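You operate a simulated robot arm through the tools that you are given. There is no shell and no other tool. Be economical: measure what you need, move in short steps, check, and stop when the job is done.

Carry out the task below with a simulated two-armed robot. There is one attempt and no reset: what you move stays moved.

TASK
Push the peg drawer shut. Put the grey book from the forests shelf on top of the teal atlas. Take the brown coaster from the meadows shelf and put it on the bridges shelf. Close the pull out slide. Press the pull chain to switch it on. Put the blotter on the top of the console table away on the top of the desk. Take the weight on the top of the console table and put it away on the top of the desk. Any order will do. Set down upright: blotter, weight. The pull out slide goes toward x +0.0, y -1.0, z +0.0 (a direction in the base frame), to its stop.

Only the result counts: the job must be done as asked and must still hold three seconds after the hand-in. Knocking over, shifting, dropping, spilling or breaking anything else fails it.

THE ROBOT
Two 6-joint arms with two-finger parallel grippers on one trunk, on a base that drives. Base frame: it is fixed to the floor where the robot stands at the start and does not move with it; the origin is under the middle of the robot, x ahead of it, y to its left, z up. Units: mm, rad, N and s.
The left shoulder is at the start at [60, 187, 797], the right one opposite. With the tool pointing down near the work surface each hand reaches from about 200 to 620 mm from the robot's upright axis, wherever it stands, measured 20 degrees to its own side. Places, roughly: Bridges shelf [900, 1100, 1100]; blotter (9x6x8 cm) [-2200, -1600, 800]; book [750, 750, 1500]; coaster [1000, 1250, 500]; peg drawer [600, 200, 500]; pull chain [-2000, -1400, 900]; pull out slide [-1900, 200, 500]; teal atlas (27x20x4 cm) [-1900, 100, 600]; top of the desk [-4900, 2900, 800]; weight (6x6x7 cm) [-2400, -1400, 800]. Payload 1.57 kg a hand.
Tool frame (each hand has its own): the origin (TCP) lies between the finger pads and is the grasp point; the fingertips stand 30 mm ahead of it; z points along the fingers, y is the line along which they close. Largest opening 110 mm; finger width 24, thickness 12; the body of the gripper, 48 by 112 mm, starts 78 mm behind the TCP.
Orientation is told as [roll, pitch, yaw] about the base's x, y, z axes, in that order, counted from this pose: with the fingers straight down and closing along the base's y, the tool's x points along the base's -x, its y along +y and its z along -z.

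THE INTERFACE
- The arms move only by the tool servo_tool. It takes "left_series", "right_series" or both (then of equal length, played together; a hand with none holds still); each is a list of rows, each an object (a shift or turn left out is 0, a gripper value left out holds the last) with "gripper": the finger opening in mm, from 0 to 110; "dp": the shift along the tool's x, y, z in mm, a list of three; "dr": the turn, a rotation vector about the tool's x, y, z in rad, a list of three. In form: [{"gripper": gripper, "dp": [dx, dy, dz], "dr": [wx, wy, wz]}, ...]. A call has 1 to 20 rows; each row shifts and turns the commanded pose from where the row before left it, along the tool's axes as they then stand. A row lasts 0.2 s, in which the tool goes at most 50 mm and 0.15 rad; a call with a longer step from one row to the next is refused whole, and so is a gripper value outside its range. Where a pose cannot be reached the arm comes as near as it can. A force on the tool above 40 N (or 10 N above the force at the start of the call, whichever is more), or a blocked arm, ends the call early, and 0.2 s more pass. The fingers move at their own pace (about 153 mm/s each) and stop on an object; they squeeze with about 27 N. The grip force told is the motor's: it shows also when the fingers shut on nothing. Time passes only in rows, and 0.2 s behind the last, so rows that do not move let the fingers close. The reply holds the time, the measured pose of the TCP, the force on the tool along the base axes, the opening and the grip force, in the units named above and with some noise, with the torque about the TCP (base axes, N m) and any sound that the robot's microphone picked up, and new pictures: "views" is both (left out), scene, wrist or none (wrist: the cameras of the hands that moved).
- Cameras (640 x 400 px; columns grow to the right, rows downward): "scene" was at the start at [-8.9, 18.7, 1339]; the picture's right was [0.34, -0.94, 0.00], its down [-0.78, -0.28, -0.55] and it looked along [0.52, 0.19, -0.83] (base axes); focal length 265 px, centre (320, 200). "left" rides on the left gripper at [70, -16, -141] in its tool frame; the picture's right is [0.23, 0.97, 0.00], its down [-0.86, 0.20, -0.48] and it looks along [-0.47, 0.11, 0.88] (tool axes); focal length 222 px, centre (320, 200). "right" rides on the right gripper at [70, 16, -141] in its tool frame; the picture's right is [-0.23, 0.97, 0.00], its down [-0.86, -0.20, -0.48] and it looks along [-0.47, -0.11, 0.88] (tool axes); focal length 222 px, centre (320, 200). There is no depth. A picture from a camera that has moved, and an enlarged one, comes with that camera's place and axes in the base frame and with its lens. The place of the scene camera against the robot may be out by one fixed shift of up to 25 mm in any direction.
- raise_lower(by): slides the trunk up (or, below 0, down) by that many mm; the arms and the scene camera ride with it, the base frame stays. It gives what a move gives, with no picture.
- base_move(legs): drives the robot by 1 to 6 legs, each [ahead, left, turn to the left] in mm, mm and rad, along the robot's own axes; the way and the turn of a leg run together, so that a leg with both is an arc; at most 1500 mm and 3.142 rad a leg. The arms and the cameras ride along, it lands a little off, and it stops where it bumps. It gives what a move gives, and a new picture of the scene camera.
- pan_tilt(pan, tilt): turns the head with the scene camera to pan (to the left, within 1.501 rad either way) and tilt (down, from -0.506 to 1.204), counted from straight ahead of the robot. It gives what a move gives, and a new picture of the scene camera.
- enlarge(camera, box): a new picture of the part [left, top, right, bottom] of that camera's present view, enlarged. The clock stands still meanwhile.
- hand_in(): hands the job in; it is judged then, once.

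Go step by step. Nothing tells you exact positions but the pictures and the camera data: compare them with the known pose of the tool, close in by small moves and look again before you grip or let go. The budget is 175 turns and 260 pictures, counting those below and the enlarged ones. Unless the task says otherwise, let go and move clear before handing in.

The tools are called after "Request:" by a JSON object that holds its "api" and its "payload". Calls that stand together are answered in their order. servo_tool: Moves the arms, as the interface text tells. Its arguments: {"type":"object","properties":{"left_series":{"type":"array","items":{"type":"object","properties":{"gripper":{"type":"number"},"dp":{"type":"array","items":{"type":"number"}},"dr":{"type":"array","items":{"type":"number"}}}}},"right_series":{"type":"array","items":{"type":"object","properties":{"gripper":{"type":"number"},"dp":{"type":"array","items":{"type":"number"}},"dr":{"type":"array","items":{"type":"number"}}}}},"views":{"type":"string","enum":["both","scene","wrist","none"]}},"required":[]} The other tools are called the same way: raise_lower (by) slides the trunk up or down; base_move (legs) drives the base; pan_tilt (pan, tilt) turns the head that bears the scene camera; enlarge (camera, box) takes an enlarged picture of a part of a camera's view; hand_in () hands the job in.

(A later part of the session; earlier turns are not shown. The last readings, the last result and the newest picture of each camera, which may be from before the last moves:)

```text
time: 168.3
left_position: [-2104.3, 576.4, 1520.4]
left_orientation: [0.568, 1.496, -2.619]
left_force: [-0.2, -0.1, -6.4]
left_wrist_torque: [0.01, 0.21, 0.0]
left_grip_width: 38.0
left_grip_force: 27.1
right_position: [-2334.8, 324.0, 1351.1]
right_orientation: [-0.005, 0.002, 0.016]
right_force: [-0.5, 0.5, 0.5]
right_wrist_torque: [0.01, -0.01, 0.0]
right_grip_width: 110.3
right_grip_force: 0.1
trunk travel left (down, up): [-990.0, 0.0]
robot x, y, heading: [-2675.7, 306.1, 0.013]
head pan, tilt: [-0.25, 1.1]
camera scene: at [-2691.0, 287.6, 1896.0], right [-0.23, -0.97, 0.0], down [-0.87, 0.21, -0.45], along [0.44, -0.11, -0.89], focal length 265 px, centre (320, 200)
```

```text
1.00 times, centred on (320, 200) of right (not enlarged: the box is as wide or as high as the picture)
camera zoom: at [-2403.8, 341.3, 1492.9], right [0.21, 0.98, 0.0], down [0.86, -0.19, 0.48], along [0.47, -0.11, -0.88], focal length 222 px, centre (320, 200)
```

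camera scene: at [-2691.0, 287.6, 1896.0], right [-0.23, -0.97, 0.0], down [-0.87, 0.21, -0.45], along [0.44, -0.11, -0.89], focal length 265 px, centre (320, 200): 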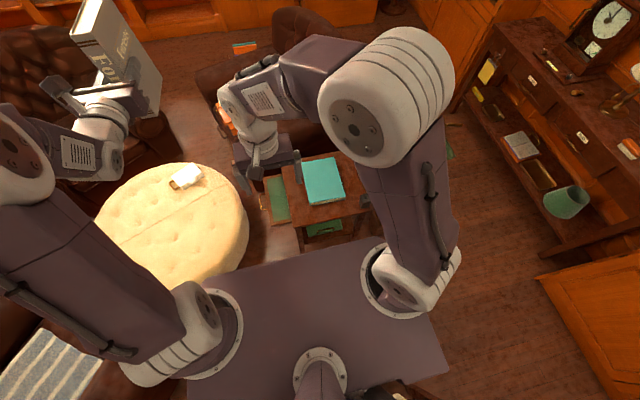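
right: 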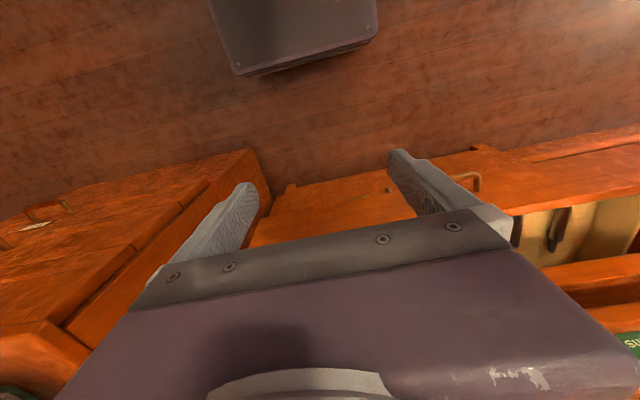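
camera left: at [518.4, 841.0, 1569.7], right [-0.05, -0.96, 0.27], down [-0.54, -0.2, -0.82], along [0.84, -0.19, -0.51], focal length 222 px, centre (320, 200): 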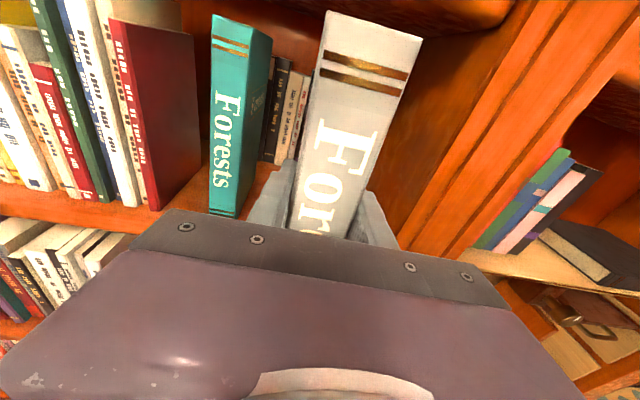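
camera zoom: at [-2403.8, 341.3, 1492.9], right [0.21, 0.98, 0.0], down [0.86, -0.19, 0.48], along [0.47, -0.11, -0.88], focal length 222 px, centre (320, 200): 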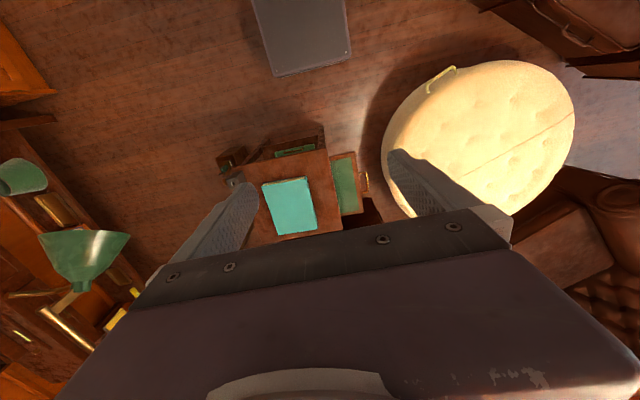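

The slide protrudes to y ≈ 415 with its handle to 447; its x-range is -2113 to -1805, and the table edge is at y ≈ 297. I'll position the robot at about (-2560, 400), close the right hand and lower it beside the slide end.

Request:
{"api": "base_move", "payload": {"legs": [[0, 100, -0.013], [110, 0, 0]]}}

Request:
{"api": "raise_lower", "payload": {"by": -400}}

Request:
{"api": "raise_lower", "payload": {"by": -250}}

Request:
{"api": "pan_tilt", "payload": {"pan": -0.1, "tilt": 1.0}}

Request:
{"api": "enlarge", "payload": {"camera": "right", "box": [0, 0, 640, 400]}}

```text
time: 170.2
left_position: [-2002.9, 667.3, 1524.1]
left_orientation: [0.602, 1.503, -2.599]
left_force: [-1.0, -0.5, -6.1]
left_wrist_torque: [-0.01, 0.26, 0.0]
left_grip_width: 38.0
left_grip_force: 26.9
right_position: [-2234.0, 418.6, 1353.4]
right_orientation: [-0.001, -0.005, 0.002]
right_force: [-0.5, -0.2, 0.4]
right_wrist_torque: [-0.02, -0.06, -0.02]
right_grip_width: 110.0
right_grip_force: 0.0
trunk travel left (down, up): [-990.0, 0.0]
robot x, y, heading: [-2564.3, 412.0, 0.001]
head pan, tilt: [-0.25, 1.1]
camera scene: at [-2594.0, 383.2, 1896.0], right [-0.25, -0.97, 0.0], down [-0.86, 0.22, -0.46], along [0.45, -0.11, -0.89], focal length 265 px, centre (320, 200)
```

scene: 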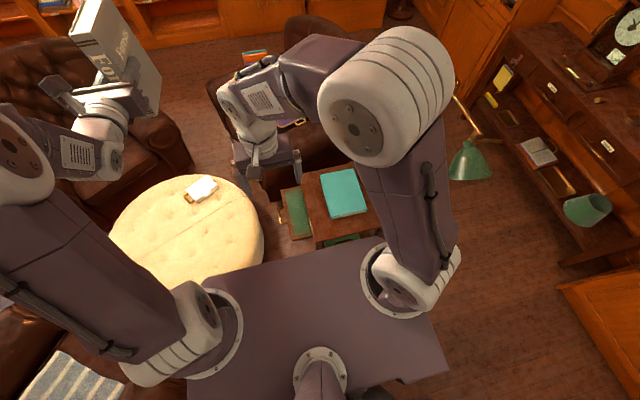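

```text
time: 174.1
left_position: [-1992.6, 668.1, 1119.9]
left_orientation: [0.566, 1.495, -2.634]
left_force: [-0.3, 0.4, -6.5]
left_wrist_torque: [0.0, 0.22, 0.02]
left_grip_width: 38.2
left_grip_force: 26.3
right_position: [-2224.9, 418.4, 951.0]
right_orientation: [-0.003, 0.003, 0.001]
right_force: [0.3, -0.2, 0.3]
right_wrist_torque: [0.01, 0.01, -0.03]
right_grip_width: 110.0
right_grip_force: 0.0
trunk travel left (down, up): [-590.0, 400.0]
robot x, y, heading: [-2566.6, 407.1, -0.003]
head pan, tilt: [-0.25, 1.1]
```

```text
time: 176.7
left_position: [-1993.8, 669.6, 869.6]
left_orientation: [0.567, 1.497, -2.634]
left_force: [-0.1, -0.1, -6.0]
left_wrist_torque: [0.02, 0.24, -0.01]
left_grip_width: 37.9
left_grip_force: 27.0
right_position: [-2224.4, 418.9, 699.8]
right_orientation: [-0.002, 0.001, 0.002]
right_force: [0.7, -0.8, 0.9]
right_wrist_torque: [-0.02, 0.05, 0.02]
right_grip_width: 109.8
right_grip_force: 0.1
trunk travel left (down, up): [-340.0, 650.0]
robot x, y, heading: [-2569.7, 408.2, 0.001]
head pan, tilt: [-0.25, 1.1]
```

```text
time: 177.4
left_position: [-1992.3, 668.6, 869.3]
left_orientation: [0.566, 1.496, -2.637]
left_force: [0.1, 0.0, -7.0]
left_wrist_torque: [0.02, 0.21, 0.01]
left_grip_width: 38.0
left_grip_force: 27.2
right_position: [-2224.8, 418.4, 701.3]
right_orientation: [-0.001, 0.001, 0.002]
right_force: [-0.2, 0.0, -0.7]
right_wrist_torque: [0.04, 0.0, 0.0]
right_grip_width: 109.7
right_grip_force: 0.1
trunk travel left (down, up): [-340.0, 650.0]
robot x, y, heading: [-2567.8, 407.9, -0.003]
head pan, tilt: [-0.099, 1.0]
camera scene: at [-2573.4, 394.2, 1252.6], right [-0.1, -1.0, 0.0], down [-0.84, 0.08, -0.54], along [0.54, -0.05, -0.84], focal length 265 px, centre (320, 200)
```

scene: 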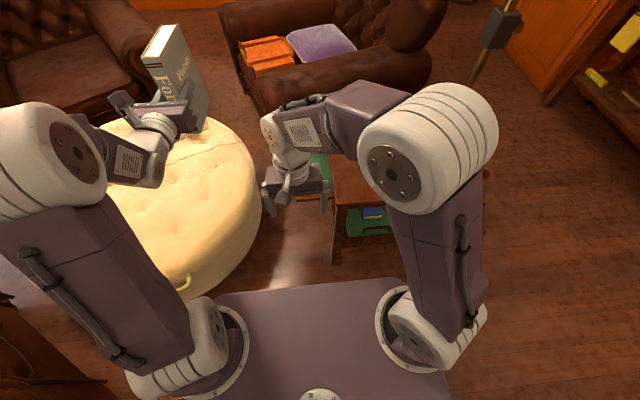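

```text
1.00 times, centred on (320, 200) of right (not enlarged: the box is as wide or as high as the picture)
camera zoom: at [-2293.9, 436.5, 843.1], right [0.22, 0.97, 0.0], down [0.86, -0.2, 0.48], along [0.46, -0.11, -0.88], focal length 222 px, centre (320, 200)
```

zoom: 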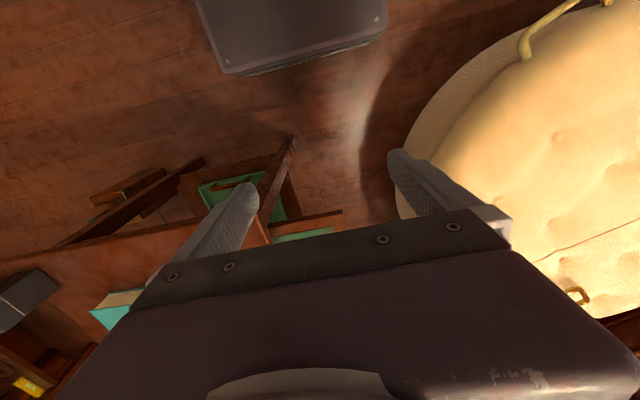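

From the wrist camera the slide's outer corner is at (-2110, 428). I'll push on its handle (x ≈ -1950), so move the base 50 mm closer and bring the closed right hand round to y ≈ 495.

Request:
{"api": "servo_tool", "payload": {"right_series": [{"gripper": 0, "dp": [0, 40, 0]}, {"dp": [0, 45, 0]}, {}], "views": "none"}}

Request:
{"api": "base_move", "payload": {"legs": [[50, 0, 0]]}}

Request:
{"api": "servo_tool", "payload": {"right_series": [{"dp": [-40, 0, 0]}, {"dp": [-40, 0, 0]}, {"dp": [-40, 0, 0]}, {"dp": [-40, 0, 0]}, {"dp": [-40, 0, 20]}, {"dp": [-20, 0, 20]}, {}], "views": "both"}}

```text
time: 178.2
left_position: [-1992.8, 668.5, 869.0]
left_orientation: [0.563, 1.495, -2.637]
left_force: [0.0, -1.0, -7.0]
left_wrist_torque: [-0.02, 0.21, 0.01]
left_grip_width: 37.7
left_grip_force: 26.8
right_position: [-2226.6, 504.6, 700.1]
right_orientation: [-0.004, 0.002, 0.001]
right_force: [0.2, 0.5, 0.7]
right_wrist_torque: [-0.03, -0.02, 0.01]
right_grip_width: 0.0
right_grip_force: 21.7
trunk travel left (down, up): [-340.0, 650.0]
robot x, y, heading: [-2569.5, 404.9, -0.004]
head pan, tilt: [-0.099, 1.0]
```

```text
time: 179.1
left_position: [-1942.6, 668.5, 867.8]
left_orientation: [0.556, 1.494, -2.643]
left_force: [0.3, 0.4, -6.9]
left_wrist_torque: [0.03, 0.2, 0.01]
left_grip_width: 37.9
left_grip_force: 26.6
right_position: [-2175.3, 504.8, 699.6]
right_orientation: [-0.001, 0.003, 0.002]
right_force: [0.6, -0.5, -0.9]
right_wrist_torque: [0.0, 0.04, 0.0]
right_grip_width: 0.0
right_grip_force: 21.1
trunk travel left (down, up): [-340.0, 650.0]
robot x, y, heading: [-2519.6, 409.0, -0.004]
head pan, tilt: [-0.099, 1.0]
camera scene: at [-2522.5, 394.3, 1252.6], right [-0.1, -1.0, 0.0], down [-0.84, 0.08, -0.54], along [0.54, -0.05, -0.84], focal length 265 px, centre (320, 200)
```

scene: 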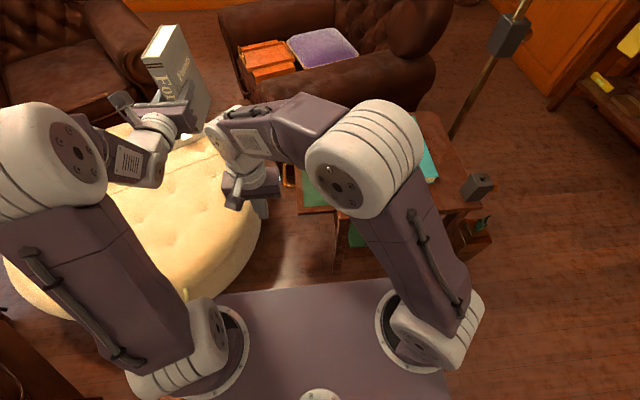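

```text
time: 180.7
left_position: [-1942.8, 669.0, 868.6]
left_orientation: [0.562, 1.493, -2.638]
left_force: [-0.5, 0.3, -5.9]
left_wrist_torque: [0.02, 0.24, 0.0]
left_grip_width: 38.0
left_grip_force: 26.8
right_position: [-1998.7, 484.3, 659.3]
right_orientation: [-0.003, 0.002, 0.003]
right_force: [-0.1, -0.2, -0.3]
right_wrist_torque: [0.02, 0.0, 0.0]
right_grip_width: 0.0
right_grip_force: 21.4
right hand out of reach, approached as far as the arm can: row 5, 6
trunk travel left (down, up): [-340.0, 650.0]
robot x, y, heading: [-2518.3, 405.4, 0.0]
head pan, tilt: [-0.099, 1.0]
camera scene: at [-2524.3, 394.3, 1252.6], right [-0.1, -1.0, 0.0], down [-0.84, 0.08, -0.54], along [0.54, -0.05, -0.84], focal length 265 px, centre (320, 200)
camera right: at [-2068.3, 502.7, 800.7], right [0.22, 0.97, 0.0], down [0.86, -0.2, 0.48], along [0.46, -0.11, -0.88], focal length 222 px, centre (320, 200)
```

scene: 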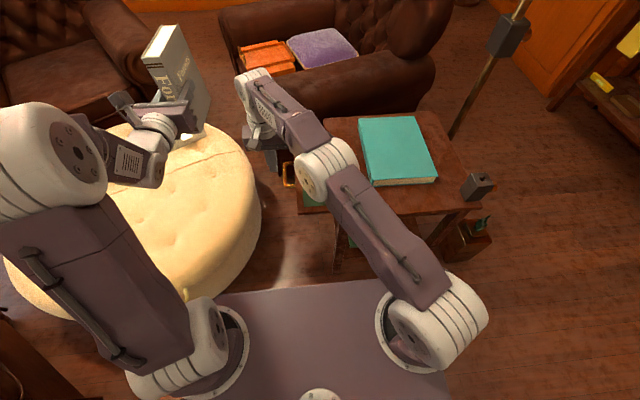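
right: 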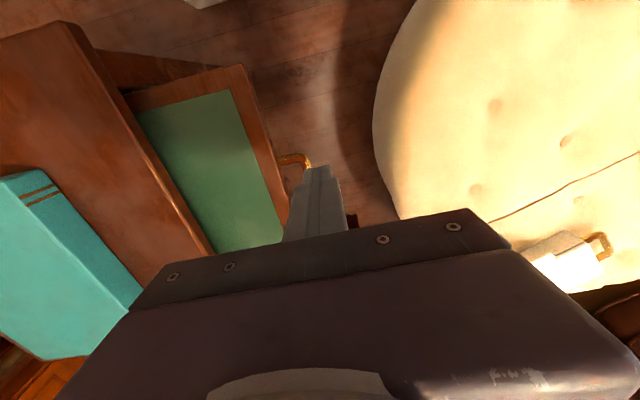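

The handle spans x ≈ -1993 to -1900 at y ≈ 463. I'll move 30 mm closer, lower the trunk so the fingertips sit at handle height, and look.

Request:
{"api": "base_move", "payload": {"legs": [[32, 0, 0]]}}

Request:
{"api": "raise_lower", "payload": {"by": -110}}

Request:
{"api": "enlarge", "payload": {"camera": "right", "box": [0, 0, 640, 400]}}

```text
time: 181.5
left_position: [-1909.6, 668.4, 868.3]
left_orientation: [0.551, 1.493, -2.65]
left_force: [0.6, -0.6, -6.3]
left_wrist_torque: [0.02, 0.23, -0.04]
left_grip_width: 37.8
left_grip_force: 27.0
right_position: [-1966.8, 485.4, 659.1]
right_orientation: [-0.003, 0.003, 0.003]
right_force: [-0.5, 0.0, -0.1]
right_wrist_torque: [-0.02, 0.02, 0.01]
right_grip_width: 0.0
right_grip_force: 22.0
trunk travel left (down, up): [-340.0, 650.0]
robot x, y, heading: [-2486.5, 403.4, 0.001]
head pan, tilt: [-0.099, 1.0]
camera scene: at [-2490.3, 394.3, 1252.6], right [-0.1, -1.0, 0.0], down [-0.84, 0.08, -0.54], along [0.54, -0.05, -0.84], focal length 265 px, centre (320, 200)
```

scene: 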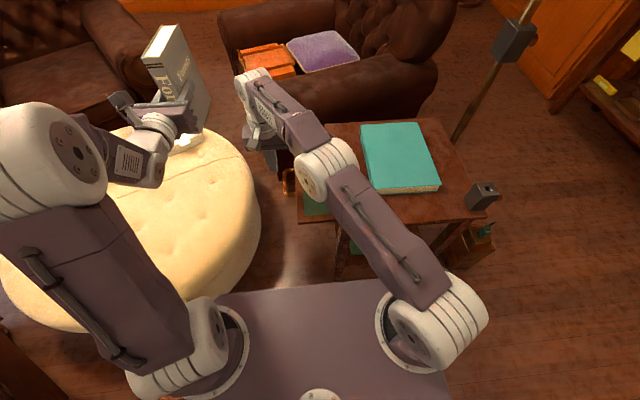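

```text
time: 182.9
left_position: [-1911.9, 667.6, 759.2]
left_orientation: [0.56, 1.496, -2.641]
left_force: [-0.2, -0.8, -5.3]
left_wrist_torque: [-0.01, 0.27, -0.05]
left_grip_width: 37.9
left_grip_force: 26.7
right_position: [-1967.1, 485.2, 550.8]
right_orientation: [-0.003, 0.002, 0.0]
right_force: [0.8, -1.0, -0.5]
right_wrist_torque: [-0.03, 0.02, 0.02]
right_grip_width: 0.0
right_grip_force: 21.2
trunk travel left (down, up): [-230.0, 760.0]
robot x, y, heading: [-2483.6, 404.4, -0.0]
head pan, tilt: [-0.099, 1.0]
```

```text
1.00 times, centred on (320, 200) of right (not enlarged: the box is as wide or as high as the picture)
camera zoom: at [-2036.4, 502.6, 691.0], right [0.23, 0.97, 0.0], down [0.86, -0.2, 0.48], along [0.46, -0.11, -0.88], focal length 222 px, centre (320, 200)
```

zoom: 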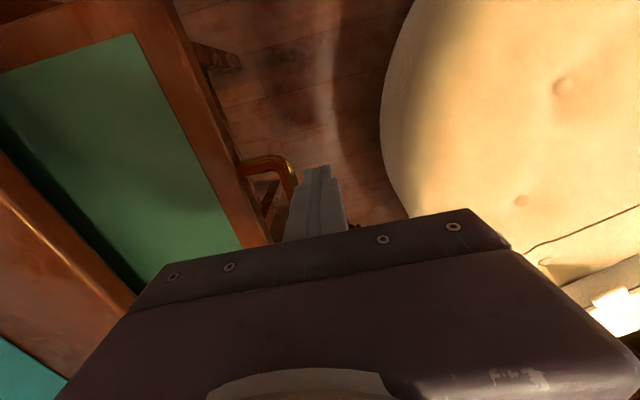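

The handle appears at about z 500, so I'll lower 35 mm more and then push toward -y.

Request:
{"api": "raise_lower", "payload": {"by": -35}}

Request:
{"api": "servo_tool", "payload": {"right_series": [{"dp": [0, -10, 0]}, {"dp": [0, -10, 0]}, {"dp": [0, -10, 0]}, {}], "views": "wrist"}}

```text
time: 183.7
left_position: [-1912.2, 669.2, 723.8]
left_orientation: [0.561, 1.494, -2.641]
left_force: [-0.6, -0.4, -5.9]
left_wrist_torque: [0.01, 0.26, -0.04]
left_grip_width: 37.9
left_grip_force: 26.9
right_position: [-1967.2, 485.3, 514.7]
right_orientation: [-0.002, 0.001, 0.001]
right_force: [-0.2, 0.2, 0.3]
right_wrist_torque: [0.0, 0.0, 0.01]
right_grip_width: 0.2
right_grip_force: 21.1
trunk travel left (down, up): [-195.0, 795.0]
robot x, y, heading: [-2485.9, 405.0, 0.002]
head pan, tilt: [-0.099, 1.0]
```

```text
time: 184.7
left_position: [-1911.9, 668.2, 722.8]
left_orientation: [0.559, 1.495, -2.642]
left_force: [-0.6, 0.2, -6.0]
left_wrist_torque: [0.02, 0.24, 0.01]
left_grip_width: 37.9
left_grip_force: 26.5
right_position: [-1967.5, 454.8, 515.2]
right_orientation: [-0.001, 0.002, 0.001]
right_force: [0.6, -1.3, -0.5]
right_wrist_torque: [0.01, 0.01, 0.01]
right_grip_width: 0.0
right_grip_force: 21.8
trunk travel left (down, up): [-195.0, 795.0]
robot x, y, heading: [-2485.0, 403.4, 0.001]
head pan, tilt: [-0.099, 1.0]
camera right: at [-2035.9, 472.6, 656.5], right [0.23, 0.97, 0.0], down [0.86, -0.2, 0.48], along [0.46, -0.11, -0.88], focal length 222 px, centre (320, 200)
```

right: 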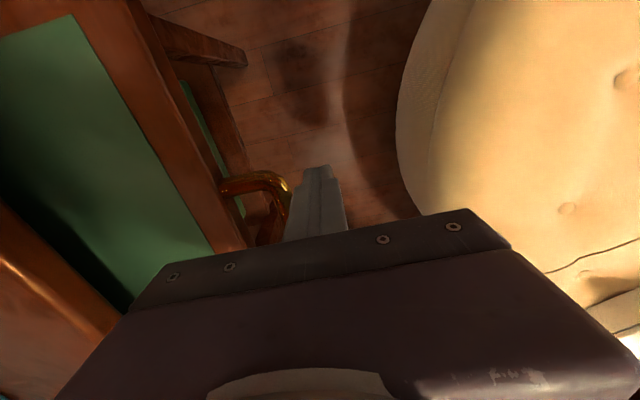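

The finger is at the handle. I'll push on toward -y.

Request:
{"api": "servo_tool", "payload": {"right_series": [{"dp": [0, -12, 0]}, {"dp": [0, -12, 0]}, {"dp": [0, -12, 0]}, {"dp": [0, -12, 0]}, {"dp": [0, -12, 0]}, {}], "views": "wrist"}}

```text
time: 186.1
left_position: [-1910.2, 668.5, 724.3]
left_orientation: [0.559, 1.495, -2.643]
left_force: [0.2, 0.2, -6.8]
left_wrist_torque: [0.06, 0.25, 0.0]
left_grip_width: 37.9
left_grip_force: 26.9
right_position: [-1966.6, 395.1, 514.2]
right_orientation: [-0.003, 0.003, -0.001]
right_force: [-0.2, 0.5, -0.1]
right_wrist_torque: [-0.01, -0.01, -0.01]
right_grip_width: 0.0
right_grip_force: 21.3
trunk travel left (down, up): [-195.0, 795.0]
robot x, y, heading: [-2488.5, 404.7, 0.001]
head pan, tilt: [-0.099, 1.0]
camera right: at [-2035.9, 412.1, 655.7], right [0.23, 0.97, 0.0], down [0.86, -0.2, 0.48], along [0.46, -0.11, -0.88], focal length 222 px, centre (320, 200)
```

right: 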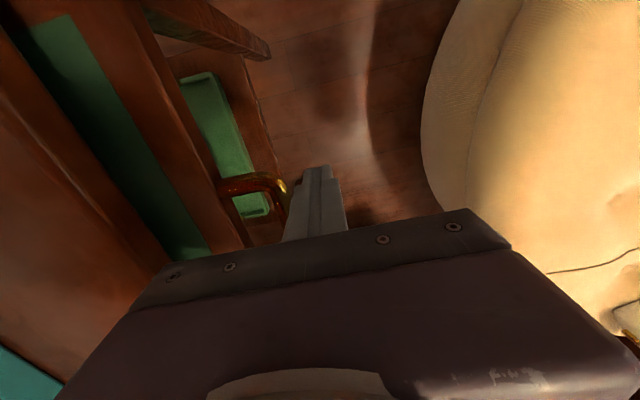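

The slide is moving in. Keep pushing until it stops.

Request:
{"api": "servo_tool", "payload": {"right_series": [{"dp": [0, -10, 0]}, {"dp": [0, -10, 0]}, {"dp": [0, -10, 0]}, {"dp": [0, -10, 0]}, {"dp": [0, -8, 0]}, {"dp": [0, -8, 0]}, {"dp": [0, -8, 0]}], "views": "wrist"}}

```text
time: 187.2
left_position: [-1912.3, 670.4, 722.5]
left_orientation: [0.538, 1.49, -2.662]
left_force: [0.5, -0.1, -6.2]
left_wrist_torque: [0.03, 0.24, 0.03]
left_grip_width: 37.7
left_grip_force: 26.9
right_position: [-1967.4, 366.4, 515.2]
right_orientation: [0.012, -0.001, 0.008]
right_force: [0.6, 11.1, -1.5]
right_wrist_torque: [-0.2, 0.0, 0.11]
right_grip_width: 0.1
right_grip_force: 21.4
trunk travel left (down, up): [-195.0, 795.0]
robot x, y, heading: [-2486.4, 405.8, 0.004]
head pan, tilt: [-0.099, 1.0]
stopped in row 5 (right hand): the force on the tool passed its limit (the readings are from after the stop); the commanded pose is now the measured one
camera right: at [-2036.7, 381.9, 656.9], right [0.22, 0.98, 0.01], down [0.86, -0.2, 0.48], along [0.47, -0.09, -0.88], focal length 222 px, centre (320, 200)
```

right: 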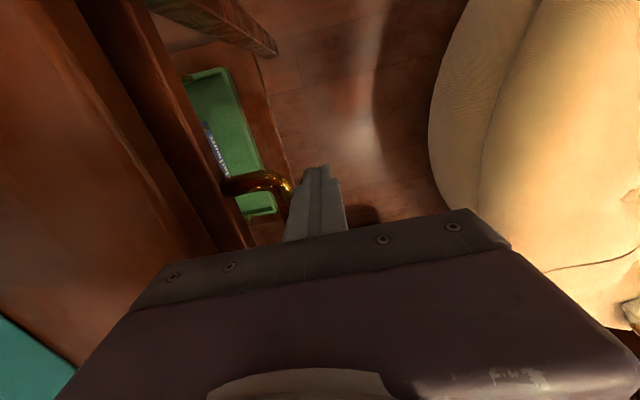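

It reached a firm stop with the green pad fully hidden. One confirming push.

Request:
{"api": "servo_tool", "payload": {"right_series": [{"dp": [0, -6, 0]}, {"dp": [0, -6, 0]}, {"dp": [0, -6, 0]}, {}], "views": "none"}}

Request:
{"api": "servo_tool", "payload": {"right_series": [{"dp": [0, 40, 0]}, {"dp": [0, 40, 0]}, {"dp": [0, 30, -30]}, {"dp": [0, 0, -40]}, {"dp": [0, 0, -40]}, {}], "views": "both"}}

```text
time: 187.6
left_position: [-1913.6, 672.6, 721.8]
left_orientation: [0.529, 1.489, -2.668]
left_force: [0.2, -0.4, -6.9]
left_wrist_torque: [0.01, 0.26, 0.01]
left_grip_width: 38.0
left_grip_force: 27.1
right_position: [-1968.2, 367.7, 515.9]
right_orientation: [0.02, -0.001, 0.014]
right_force: [2.8, 9.3, -2.8]
right_wrist_torque: [-0.08, 0.03, 0.04]
right_grip_width: 0.6
right_grip_force: 21.3
trunk travel left (down, up): [-195.0, 795.0]
robot x, y, heading: [-2487.5, 407.5, 0.005]
head pan, tilt: [-0.099, 1.0]
stopped in row 2 (right hand): the force on the tool passed its limit (the readings are from after the stop); the commanded pose is now the measured one
```

```text
time: 189.0
left_position: [-1912.9, 672.9, 723.0]
left_orientation: [0.547, 1.492, -2.647]
left_force: [-0.2, -0.1, -5.2]
left_wrist_torque: [0.01, 0.24, 0.03]
left_grip_width: 37.9
left_grip_force: 26.8
right_position: [-1982.6, 464.2, 622.6]
right_orientation: [0.018, 0.0, 0.013]
right_force: [-0.5, 0.4, 0.0]
right_wrist_torque: [-0.03, -0.02, -0.04]
right_grip_width: 0.1
right_grip_force: 21.8
right hand out of reach, approached as far as the arm can: row 4, 5
trunk travel left (down, up): [-195.0, 795.0]
robot x, y, heading: [-2487.6, 404.1, 0.008]
head pan, tilt: [-0.099, 1.0]
camera scene: at [-2492.4, 395.3, 1107.6], right [-0.09, -1.0, 0.0], down [-0.84, 0.08, -0.54], along [0.54, -0.05, -0.84], focal length 265 px, centre (320, 200)
camera right: at [-2052.8, 477.5, 764.3], right [0.21, 0.98, 0.02], down [0.86, -0.2, 0.48], along [0.47, -0.09, -0.88], focal length 222 px, centre (320, 200)
```

scene: 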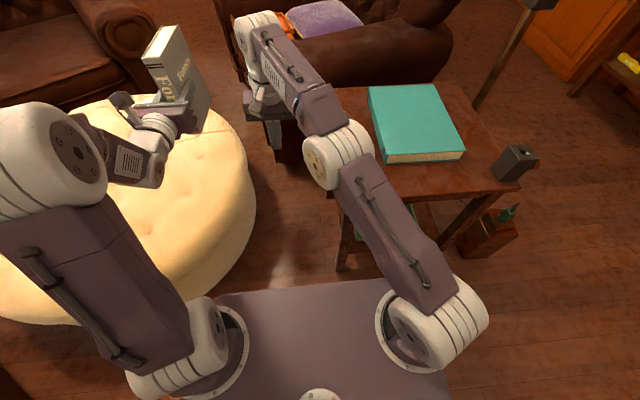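
right: 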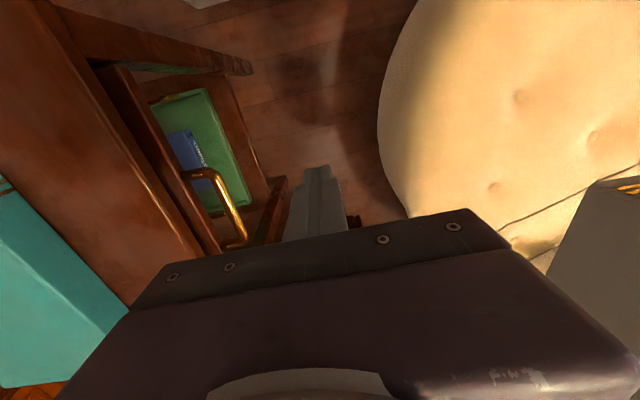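

The slide is closed. The atlas top is at z ≈ 620, centred at about (-1935, 85). I'll raise, back off and line the book up over the atlas.

Request:
{"api": "raise_lower", "payload": {"by": 260}}

Request:
{"api": "servo_tool", "payload": {"right_series": [{"dp": [35, -10, 0]}, {"dp": [40, -10, 0]}, {"dp": [40, -10, 0]}, {"dp": [30, -10, 0]}, {}], "views": "none"}}

Request:
{"api": "base_move", "payload": {"legs": [[-130, 0, 0], [0, -340, 0]]}}

Request:
{"api": "servo_tool", "payload": {"left_series": [{"dp": [0, 30, 0]}, {"dp": [0, 30, 0]}, {"dp": [0, 30, 0]}, {"dp": [0, 30, 0]}, {"dp": [0, 30, 0]}, {}], "views": "both"}}

```text
time: 191.7
left_position: [-1911.5, 672.3, 983.7]
left_orientation: [0.546, 1.493, -2.651]
left_force: [-0.4, 0.9, -6.4]
left_wrist_torque: [-0.01, 0.23, -0.01]
left_grip_width: 38.0
left_grip_force: 26.9
right_position: [-1982.2, 463.6, 883.0]
right_orientation: [0.017, -0.004, 0.012]
right_force: [0.0, -0.2, 0.2]
right_wrist_torque: [-0.02, 0.0, -0.04]
right_grip_width: 0.1
right_grip_force: 21.2
trunk travel left (down, up): [-455.0, 535.0]
robot x, y, heading: [-2486.9, 408.8, 0.005]
head pan, tilt: [-0.099, 1.0]
```

```text
time: 192.9
left_position: [-1912.4, 671.9, 983.0]
left_orientation: [0.548, 1.494, -2.648]
left_force: [-0.9, 1.0, -6.0]
left_wrist_torque: [0.03, 0.2, -0.04]
left_grip_width: 37.8
left_grip_force: 27.0
right_position: [-2126.9, 424.9, 880.6]
right_orientation: [0.018, -0.002, 0.012]
right_force: [-0.1, 0.6, -0.3]
right_wrist_torque: [0.02, 0.04, 0.0]
right_grip_width: 0.0
right_grip_force: 21.4
trunk travel left (down, up): [-455.0, 535.0]
robot x, y, heading: [-2485.7, 406.1, 0.008]
head pan, tilt: [-0.099, 1.0]
```

```text
time: 195.9
left_position: [-2040.3, 336.2, 983.4]
left_orientation: [0.539, 1.492, -2.662]
left_force: [1.0, 0.1, -6.8]
left_wrist_torque: [0.0, 0.19, 0.03]
left_grip_width: 37.7
left_grip_force: 27.4
right_position: [-2255.0, 88.5, 880.4]
right_orientation: [0.018, -0.002, 0.007]
right_force: [0.5, -0.1, 0.5]
right_wrist_torque: [0.03, 0.04, 0.01]
right_grip_width: 0.0
right_grip_force: 21.2
trunk travel left (down, up): [-455.0, 535.0]
robot x, y, heading: [-2618.1, 76.0, -0.002]
head pan, tilt: [-0.099, 1.0]
camera scene: at [-2620.9, 61.5, 1367.6], right [-0.1, -1.0, 0.0], down [-0.84, 0.08, -0.54], along [0.54, -0.05, -0.84], focal length 265 px, centre (320, 200)
```

scene: 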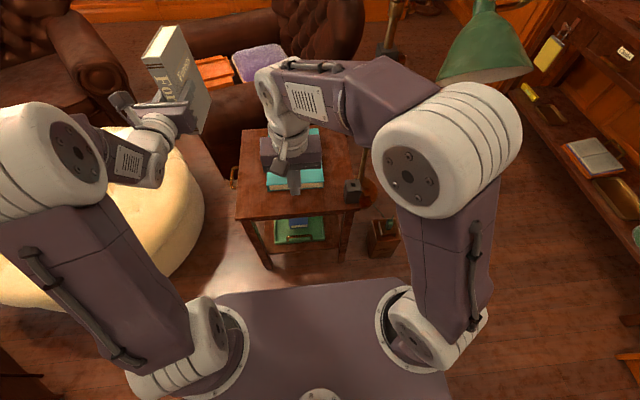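

```text
time: 197.3
left_position: [-2044.2, 246.5, 1003.3]
left_orientation: [0.661, 1.48, -2.56]
left_force: [0.3, 0.7, -7.0]
left_wrist_torque: [0.0, 0.21, 0.0]
left_grip_width: 37.9
left_grip_force: 27.7
left hand out of reach, approached as far as the arm can: row 3, 4, 5
right_position: [-2256.2, 89.0, 879.8]
right_orientation: [0.019, -0.001, 0.006]
right_force: [0.8, -0.1, 0.0]
right_wrist_torque: [0.0, -0.02, 0.01]
right_grip_width: 0.2
right_grip_force: 20.9
trunk travel left (down, up): [-455.0, 535.0]
robot x, y, heading: [-2613.5, 72.6, 0.002]
head pan, tilt: [-0.099, 1.0]
camera scene: at [-2620.7, 62.3, 1367.6], right [-0.1, -1.0, 0.0], down [-0.84, 0.08, -0.54], along [0.54, -0.05, -0.84], focal length 265 px, centre (320, 200)
camera left: at [-2177.6, 278.1, 1081.0], right [-0.06, -0.96, 0.28], down [-0.56, -0.2, -0.81], along [0.83, -0.2, -0.52], focal length 222 px, centre (320, 200)
```

scene: 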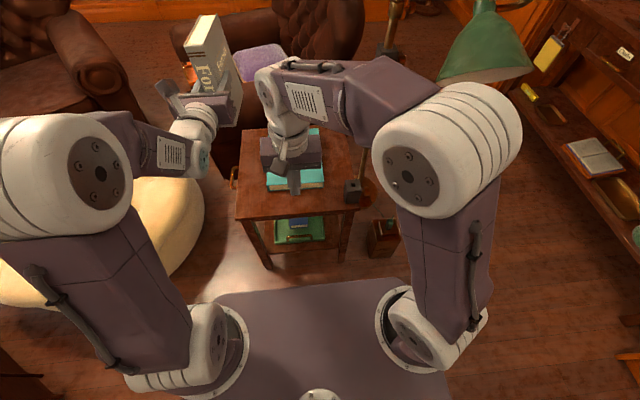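
left: 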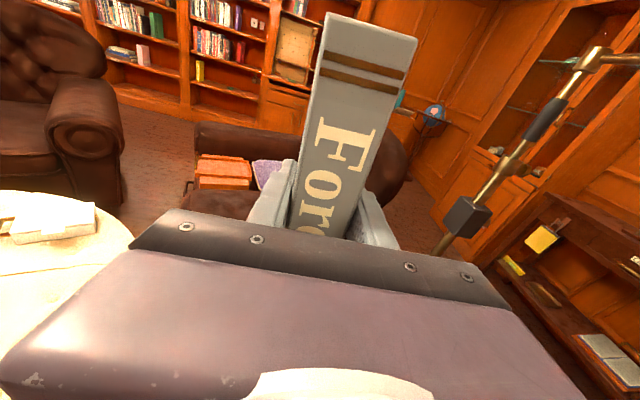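

The left hand needs the base shifted instead. I'll raise the right hand out of the way, move the base 160 mm right, and extend the left arm.

Request:
{"api": "servo_tool", "payload": {"right_series": [{"dp": [0, 0, -40]}, {"dp": [0, 0, -40]}, {"dp": [0, 0, -30]}, {}], "views": "none"}}

Request:
{"api": "base_move", "payload": {"legs": [[0, -160, 0]]}}

Request:
{"api": "servo_tool", "payload": {"left_series": [{"dp": [0, 0, 25]}, {"dp": [0, 0, 25]}, {"dp": [0, 0, 25]}, {}], "views": "both"}}

```text
time: 198.3
left_position: [-2044.4, 246.8, 1002.9]
left_orientation: [0.66, 1.481, -2.561]
left_force: [-0.5, -0.7, -6.5]
left_wrist_torque: [0.05, 0.24, 0.02]
left_grip_width: 38.0
left_grip_force: 27.1
right_position: [-2253.8, 86.5, 992.3]
right_orientation: [0.02, -0.002, 0.006]
right_force: [0.5, 0.1, -0.6]
right_wrist_torque: [-0.02, 0.0, 0.02]
right_grip_width: 0.0
right_grip_force: 21.6
trunk travel left (down, up): [-455.0, 535.0]
robot x, y, heading: [-2617.4, 71.6, 0.003]
head pan, tilt: [-0.099, 1.0]
```

```text
time: 199.8
left_position: [-2044.3, 84.7, 1001.6]
left_orientation: [0.648, 1.482, -2.57]
left_force: [0.1, -0.5, -6.2]
left_wrist_torque: [0.04, 0.22, 0.03]
left_grip_width: 37.9
left_grip_force: 26.7
right_position: [-2254.9, -75.5, 991.7]
right_orientation: [0.018, -0.002, 0.006]
right_force: [-0.2, 0.0, -0.1]
right_wrist_torque: [0.0, 0.01, 0.02]
right_grip_width: 0.0
right_grip_force: 20.8
trunk travel left (down, up): [-455.0, 535.0]
robot x, y, heading: [-2614.7, -88.0, -0.0]
head pan, tilt: [-0.099, 1.0]
camera scene: at [-2620.8, -99.9, 1367.6], right [-0.1, -1.0, 0.0], down [-0.84, 0.08, -0.54], along [0.54, -0.05, -0.84], focal length 265 px, centre (320, 200)
```

scene: 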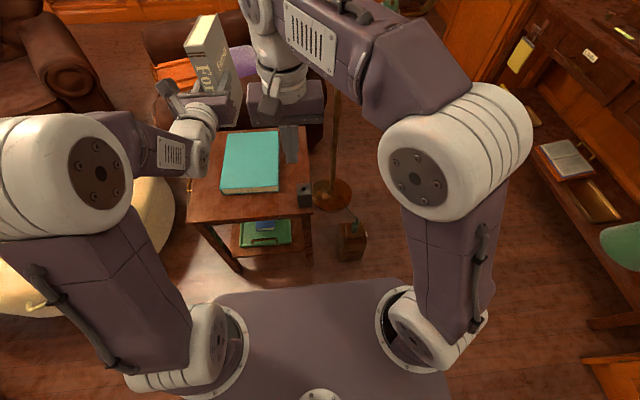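

```text
time: 200.8
left_position: [-1969.9, 79.9, 996.9]
left_orientation: [0.659, 1.482, -2.561]
left_force: [0.6, 0.2, -6.5]
left_wrist_torque: [0.02, 0.22, -0.01]
left_grip_width: 37.8
left_grip_force: 26.4
right_position: [-2255.3, -74.0, 992.0]
right_orientation: [0.02, -0.002, 0.007]
right_force: [-0.8, -0.1, 0.6]
right_wrist_torque: [-0.03, -0.01, 0.03]
right_grip_width: 0.0
right_grip_force: 20.9
trunk travel left (down, up): [-455.0, 535.0]
robot x, y, heading: [-2617.2, -87.9, 0.002]
head pan, tilt: [-0.099, 1.0]
camera scene: at [-2621.5, -98.7, 1367.6], right [-0.1, -1.0, 0.0], down [-0.84, 0.08, -0.54], along [0.54, -0.05, -0.84], focal length 265 px, centre (320, 200)
camera left: at [-2103.2, 111.6, 1075.4], right [-0.06, -0.96, 0.28], down [-0.56, -0.2, -0.81], along [0.83, -0.2, -0.52], focal length 222 px, centre (320, 200)
```

scene: 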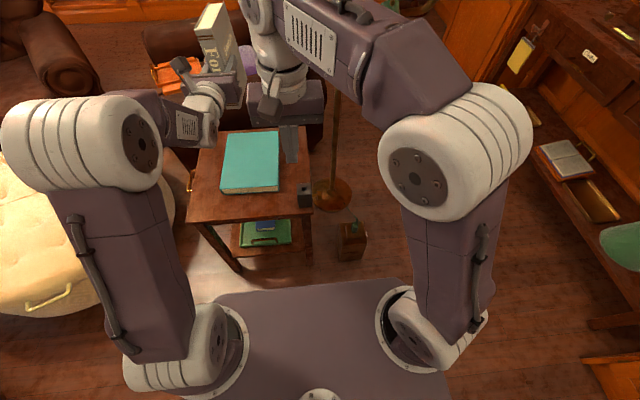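
left: 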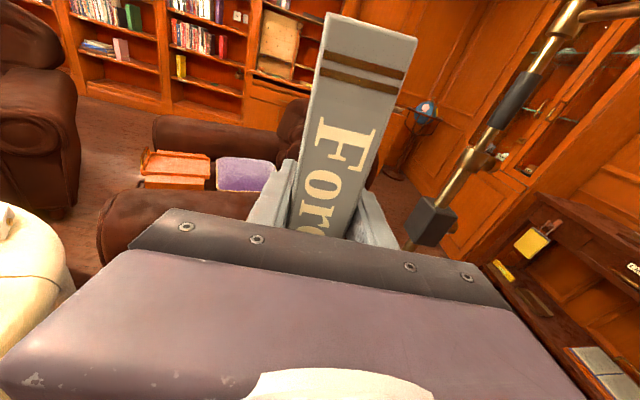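

Over the atlas. Lower with the trunk to just above it.

Request:
{"api": "raise_lower", "payload": {"by": -245}}

Request:
{"api": "pan_tilt", "payload": {"pan": 0.2, "tilt": 0.8}}

```text
time: 203.3
left_position: [-1969.0, 79.3, 751.8]
left_orientation: [0.658, 1.482, -2.56]
left_force: [0.6, 0.2, -6.4]
left_wrist_torque: [0.05, 0.23, 0.0]
left_grip_width: 38.0
left_grip_force: 26.8
right_position: [-2255.7, -75.1, 746.1]
right_orientation: [0.018, -0.002, 0.008]
right_force: [1.0, -0.1, -0.9]
right_wrist_torque: [0.01, 0.0, 0.01]
right_grip_width: 0.0
right_grip_force: 21.1
trunk travel left (down, up): [-210.0, 780.0]
robot x, y, heading: [-2612.7, -89.7, 0.0]
head pan, tilt: [-0.099, 1.0]
```

```text
time: 204.1
left_position: [-1969.5, 80.1, 752.4]
left_orientation: [0.656, 1.483, -2.564]
left_force: [-0.7, -0.8, -5.9]
left_wrist_torque: [0.03, 0.23, -0.01]
left_grip_width: 37.9
left_grip_force: 27.0
right_position: [-2254.3, -73.9, 747.1]
right_orientation: [0.018, -0.003, 0.007]
right_force: [-0.4, -0.1, -0.1]
right_wrist_torque: [0.01, 0.02, 0.0]
right_grip_width: 0.0
right_grip_force: 20.9
trunk travel left (down, up): [-210.0, 780.0]
robot x, y, heading: [-2613.3, -86.4, 0.002]
head pan, tilt: [0.201, 0.799]
camera scene: at [-2611.2, -75.8, 1137.7], right [0.2, -0.98, 0.0], down [-0.7, -0.14, -0.7], along [0.68, 0.14, -0.72], focal length 265 px, centre (320, 200)
```

scene: 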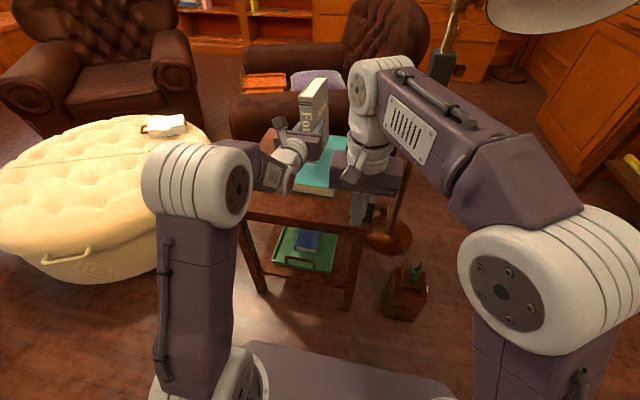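

Request:
{"api": "enlarge", "payload": {"camera": "scene", "box": [220, 60, 400, 220]}}

Request:
{"api": "enlarge", "payload": {"camera": "left", "box": [0, 0, 640, 400]}}

```text
2.50 times, centred on (310, 140) of scene
camera zoom: at [-2611.2, -75.8, 1137.7], right [0.2, -0.98, 0.0], down [-0.7, -0.14, -0.7], along [0.68, 0.14, -0.72], focal length 663 px, centre (345, 350)
```

zoom: 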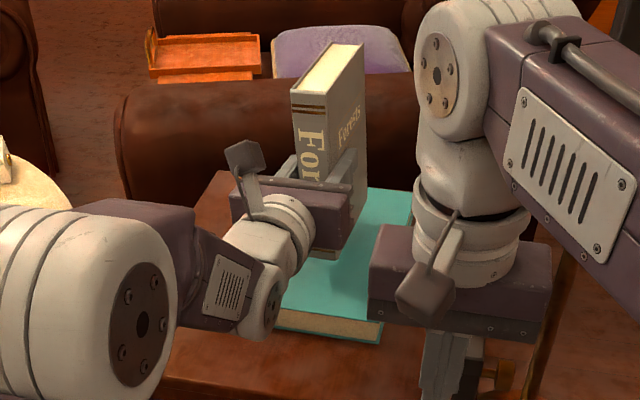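

```text
1.00 times, centred on (320, 200) of left (not enlarged: the box is as wide or as high as the picture)
camera zoom: at [-2103.1, 111.7, 830.2], right [-0.06, -0.96, 0.28], down [-0.56, -0.2, -0.81], along [0.83, -0.2, -0.52], focal length 222 px, centre (320, 200)
```

zoom: 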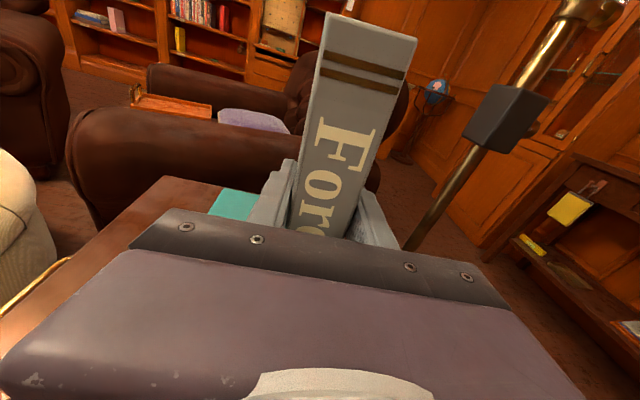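

The book hangs over the atlas. I'll lower in small steps until the weight comes off.

Request:
{"api": "servo_tool", "payload": {"left_series": [{"dp": [-6, 0, 0]}, {"dp": [-6, 0, 0]}, {"dp": [-4, 0, 0]}, {"dp": [-3, 0, 0]}, {"dp": [-3, 0, 0]}, {}], "views": "none"}}

```text
time: 205.5
left_position: [-1972.1, 79.7, 729.3]
left_orientation: [0.682, 1.477, -2.541]
left_force: [0.1, 0.2, -5.6]
left_wrist_torque: [0.04, 0.26, 0.03]
left_grip_width: 38.0
left_grip_force: 26.6
right_position: [-2255.2, -74.4, 747.4]
right_orientation: [0.019, -0.002, 0.007]
right_force: [-0.2, 0.4, -0.6]
right_wrist_torque: [0.0, 0.01, 0.0]
right_grip_width: 0.0
right_grip_force: 20.7
trunk travel left (down, up): [-210.0, 780.0]
robot x, y, heading: [-2614.2, -83.5, 0.001]
head pan, tilt: [0.201, 0.799]
```

Continue with the trunk in small drops to keep the orientation.

Request:
{"api": "raise_lower", "payload": {"by": -6}}

Request:
{"api": "raise_lower", "payload": {"by": -4}}

```text
time: 206.1
left_position: [-1971.9, 80.7, 724.8]
left_orientation: [0.686, 1.479, -2.54]
left_force: [0.6, 0.1, -5.5]
left_wrist_torque: [0.01, 0.22, 0.02]
left_grip_width: 38.1
left_grip_force: 27.3
right_position: [-2253.9, -74.0, 740.9]
right_orientation: [0.021, -0.002, 0.006]
right_force: [-0.6, 0.1, 0.0]
right_wrist_torque: [0.01, -0.02, -0.01]
right_grip_width: 0.1
right_grip_force: 21.3
trunk travel left (down, up): [-204.0, 786.0]
robot x, y, heading: [-2616.9, -85.5, 0.001]
head pan, tilt: [0.201, 0.799]
```

```text
time: 206.6
left_position: [-1971.5, 79.2, 720.6]
left_orientation: [0.7, 1.48, -2.525]
left_force: [1.7, -0.1, -3.5]
left_wrist_torque: [0.04, -0.19, 0.01]
left_grip_width: 37.8
left_grip_force: 26.9
right_position: [-2254.8, -73.7, 735.9]
right_orientation: [0.018, -0.003, 0.008]
right_force: [0.7, -0.5, -0.5]
right_wrist_torque: [-0.02, -0.02, 0.02]
right_grip_width: 0.2
right_grip_force: 21.8
trunk travel left (down, up): [-200.0, 790.0]
robot x, y, heading: [-2617.3, -85.2, 0.001]
head pan, tilt: [0.201, 0.799]
```

Contact begins. A little more.

Request:
{"api": "raise_lower", "payload": {"by": -2.5}}

Request:
{"api": "enlarge", "payload": {"camera": "scene", "box": [240, 60, 400, 180]}}

```text
time: 207.1
left_position: [-1973.0, 79.4, 721.4]
left_orientation: [0.728, 1.485, -2.499]
left_force: [1.7, 0.5, 3.8]
left_wrist_torque: [0.12, -1.06, 0.09]
left_grip_width: 37.9
left_grip_force: 26.9
right_position: [-2256.1, -74.6, 734.3]
right_orientation: [0.018, -0.002, 0.006]
right_force: [-0.1, 0.0, -0.7]
right_wrist_torque: [0.01, 0.02, 0.04]
right_grip_width: 0.0
right_grip_force: 21.4
trunk travel left (down, up): [-197.0, 793.0]
robot x, y, heading: [-2613.3, -87.3, 0.002]
head pan, tilt: [0.201, 0.799]
```

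```text
3.33 times, centred on (320, 120) of scene
camera zoom: at [-2612.6, -76.0, 1125.4], right [0.2, -0.98, 0.0], down [-0.7, -0.14, -0.7], along [0.68, 0.14, -0.72], focal length 884 px, centre (320, 467)
```

zoom: 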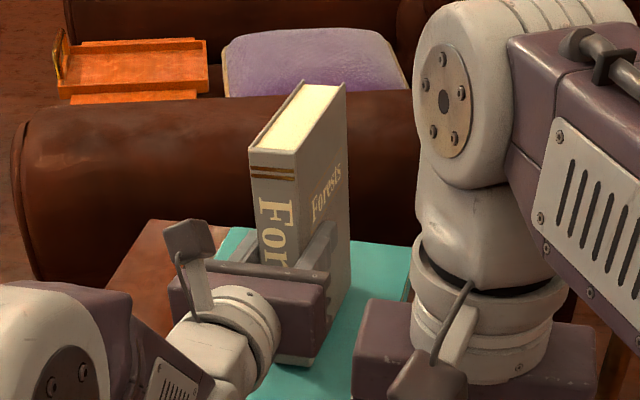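

The far bottom edge touches first, so I'll pitch the hand up slightly (~0.025 rad) to set the book flat.

Request:
{"api": "servo_tool", "payload": {"left_series": [{"dr": [0, 0.012, 0]}, {"dr": [0, 0.012, 0]}, {"dp": [-1, 0, 0]}, {}], "views": "none"}}

```text
time: 208.1
left_position: [-1973.2, 79.3, 717.8]
left_orientation: [0.931, 1.494, -2.293]
left_force: [-4.0, -0.7, 6.6]
left_wrist_torque: [0.12, -0.34, -0.04]
left_grip_width: 38.0
left_grip_force: 27.3
right_position: [-2256.7, -73.4, 734.9]
right_orientation: [0.018, -0.004, 0.006]
right_force: [-0.9, -0.2, 0.3]
right_wrist_torque: [0.01, 0.07, 0.0]
right_grip_width: 0.0
right_grip_force: 21.1
trunk travel left (down, up): [-197.0, 793.0]
robot x, y, heading: [-2614.0, -85.5, 0.005]
head pan, tilt: [0.201, 0.799]
```

The load is now evenly on the atlas. Release gently.

Request:
{"api": "servo_tool", "payload": {"left_series": [{"gripper": 44}, {"gripper": 54}, {"gripper": 64}, {}, {}], "views": "both"}}

```text
time: 209.3
left_position: [-1971.3, 80.1, 716.9]
left_orientation: [0.912, 1.494, -2.319]
left_force: [0.5, 0.5, -0.6]
left_wrist_torque: [0.03, -0.05, -0.03]
left_grip_width: 64.0
left_grip_force: 0.0
right_position: [-2255.0, -74.3, 733.8]
right_orientation: [0.021, -0.001, 0.007]
right_force: [1.0, 0.0, 0.8]
right_wrist_torque: [-0.01, -0.03, 0.01]
right_grip_width: 0.0
right_grip_force: 21.1
trunk travel left (down, up): [-197.0, 793.0]
robot x, y, heading: [-2617.3, -84.1, -0.002]
head pan, tilt: [0.201, 0.799]
camera scene: at [-2612.1, -75.9, 1125.3], right [0.2, -0.98, 0.0], down [-0.7, -0.14, -0.7], along [0.68, 0.14, -0.72], focal length 265 px, centre (320, 200)
camera left: at [-2107.2, 113.4, 791.7], right [-0.07, -0.96, 0.29], down [-0.54, -0.2, -0.82], along [0.84, -0.21, -0.5], focal length 222 px, centre (320, 200)
```

scene: 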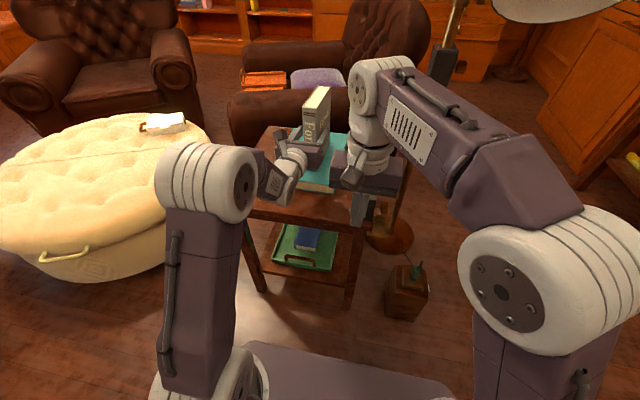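
left: 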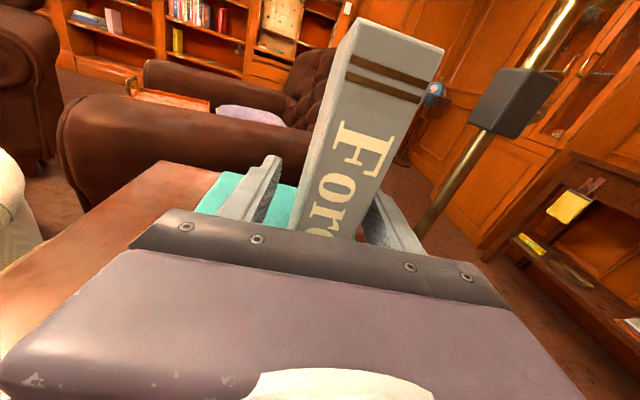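

Computed against the camera axes, the book now stands vertical. I'll open wider and verify clearance before withdrawing.

Request:
{"api": "servo_tool", "payload": {"left_series": [{"gripper": 84}, {}, {}], "views": "wrist"}}

Request:
{"api": "enlarge", "payload": {"camera": "scene", "box": [240, 60, 400, 180]}}

```text
time: 210.1
left_position: [-1972.9, 79.6, 716.2]
left_orientation: [0.909, 1.494, -2.316]
left_force: [-0.5, -0.5, 0.3]
left_wrist_torque: [-0.01, 0.0, 0.0]
left_grip_width: 84.1
left_grip_force: 0.1
right_position: [-2255.3, -74.2, 735.1]
right_orientation: [0.019, -0.003, 0.008]
right_force: [0.2, -0.6, 0.6]
right_wrist_torque: [0.04, -0.03, 0.0]
right_grip_width: 0.0
right_grip_force: 21.3
trunk travel left (down, up): [-197.0, 793.0]
robot x, y, heading: [-2619.1, -86.1, 0.001]
head pan, tilt: [0.201, 0.799]
camera left: at [-2107.2, 113.4, 791.7], right [-0.07, -0.96, 0.29], down [-0.54, -0.2, -0.82], along [0.84, -0.21, -0.5], focal length 222 px, centre (320, 200)
```

left: 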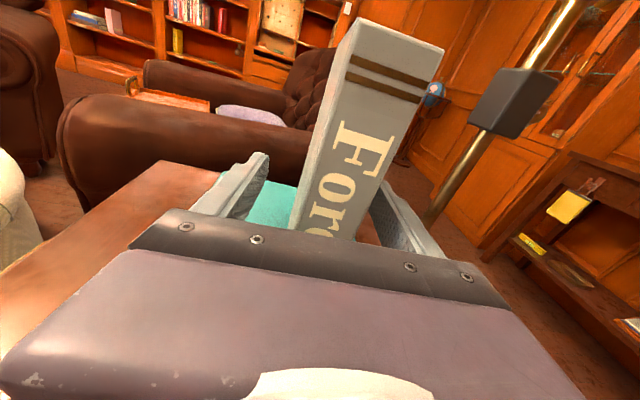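

```text
3.33 times, centred on (320, 120) of scene
camera zoom: at [-2612.2, -75.9, 1125.3], right [0.2, -0.98, 0.0], down [-0.7, -0.14, -0.7], along [0.68, 0.14, -0.72], focal length 884 px, centre (320, 467)
```

zoom: 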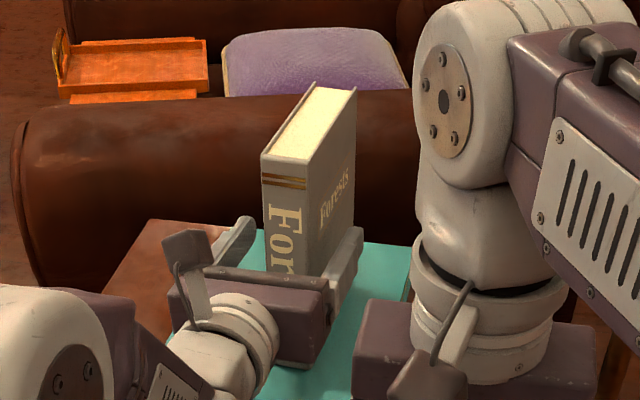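

The book stands by itself. Withdraw straight back with the base.

Request:
{"api": "base_move", "payload": {"legs": [[-160, 0, 0]]}}

```text
time: 211.5
left_position: [-2132.1, 81.0, 716.6]
left_orientation: [0.917, 1.493, -2.31]
left_force: [-1.1, 1.0, 0.7]
left_wrist_torque: [0.01, 0.02, 0.0]
left_grip_width: 83.8
left_grip_force: 0.1
right_position: [-2415.2, -74.6, 734.3]
right_orientation: [0.019, -0.001, 0.01]
right_force: [-0.4, -0.5, 0.3]
right_wrist_torque: [0.01, -0.04, 0.0]
right_grip_width: 0.0
right_grip_force: 21.4
trunk travel left (down, up): [-197.0, 793.0]
robot x, y, heading: [-2775.7, -89.5, 0.006]
head pan, tilt: [0.201, 0.799]
camera scene: at [-2772.0, -76.1, 1125.3], right [0.2, -0.98, 0.0], down [-0.7, -0.14, -0.7], along [0.68, 0.14, -0.72], focal length 265 px, centre (320, 200)
```

scene: 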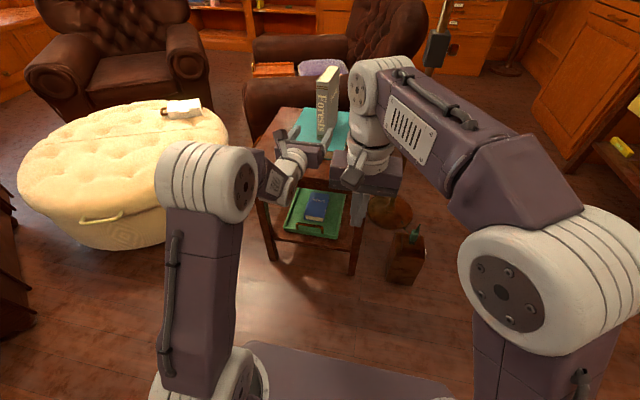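

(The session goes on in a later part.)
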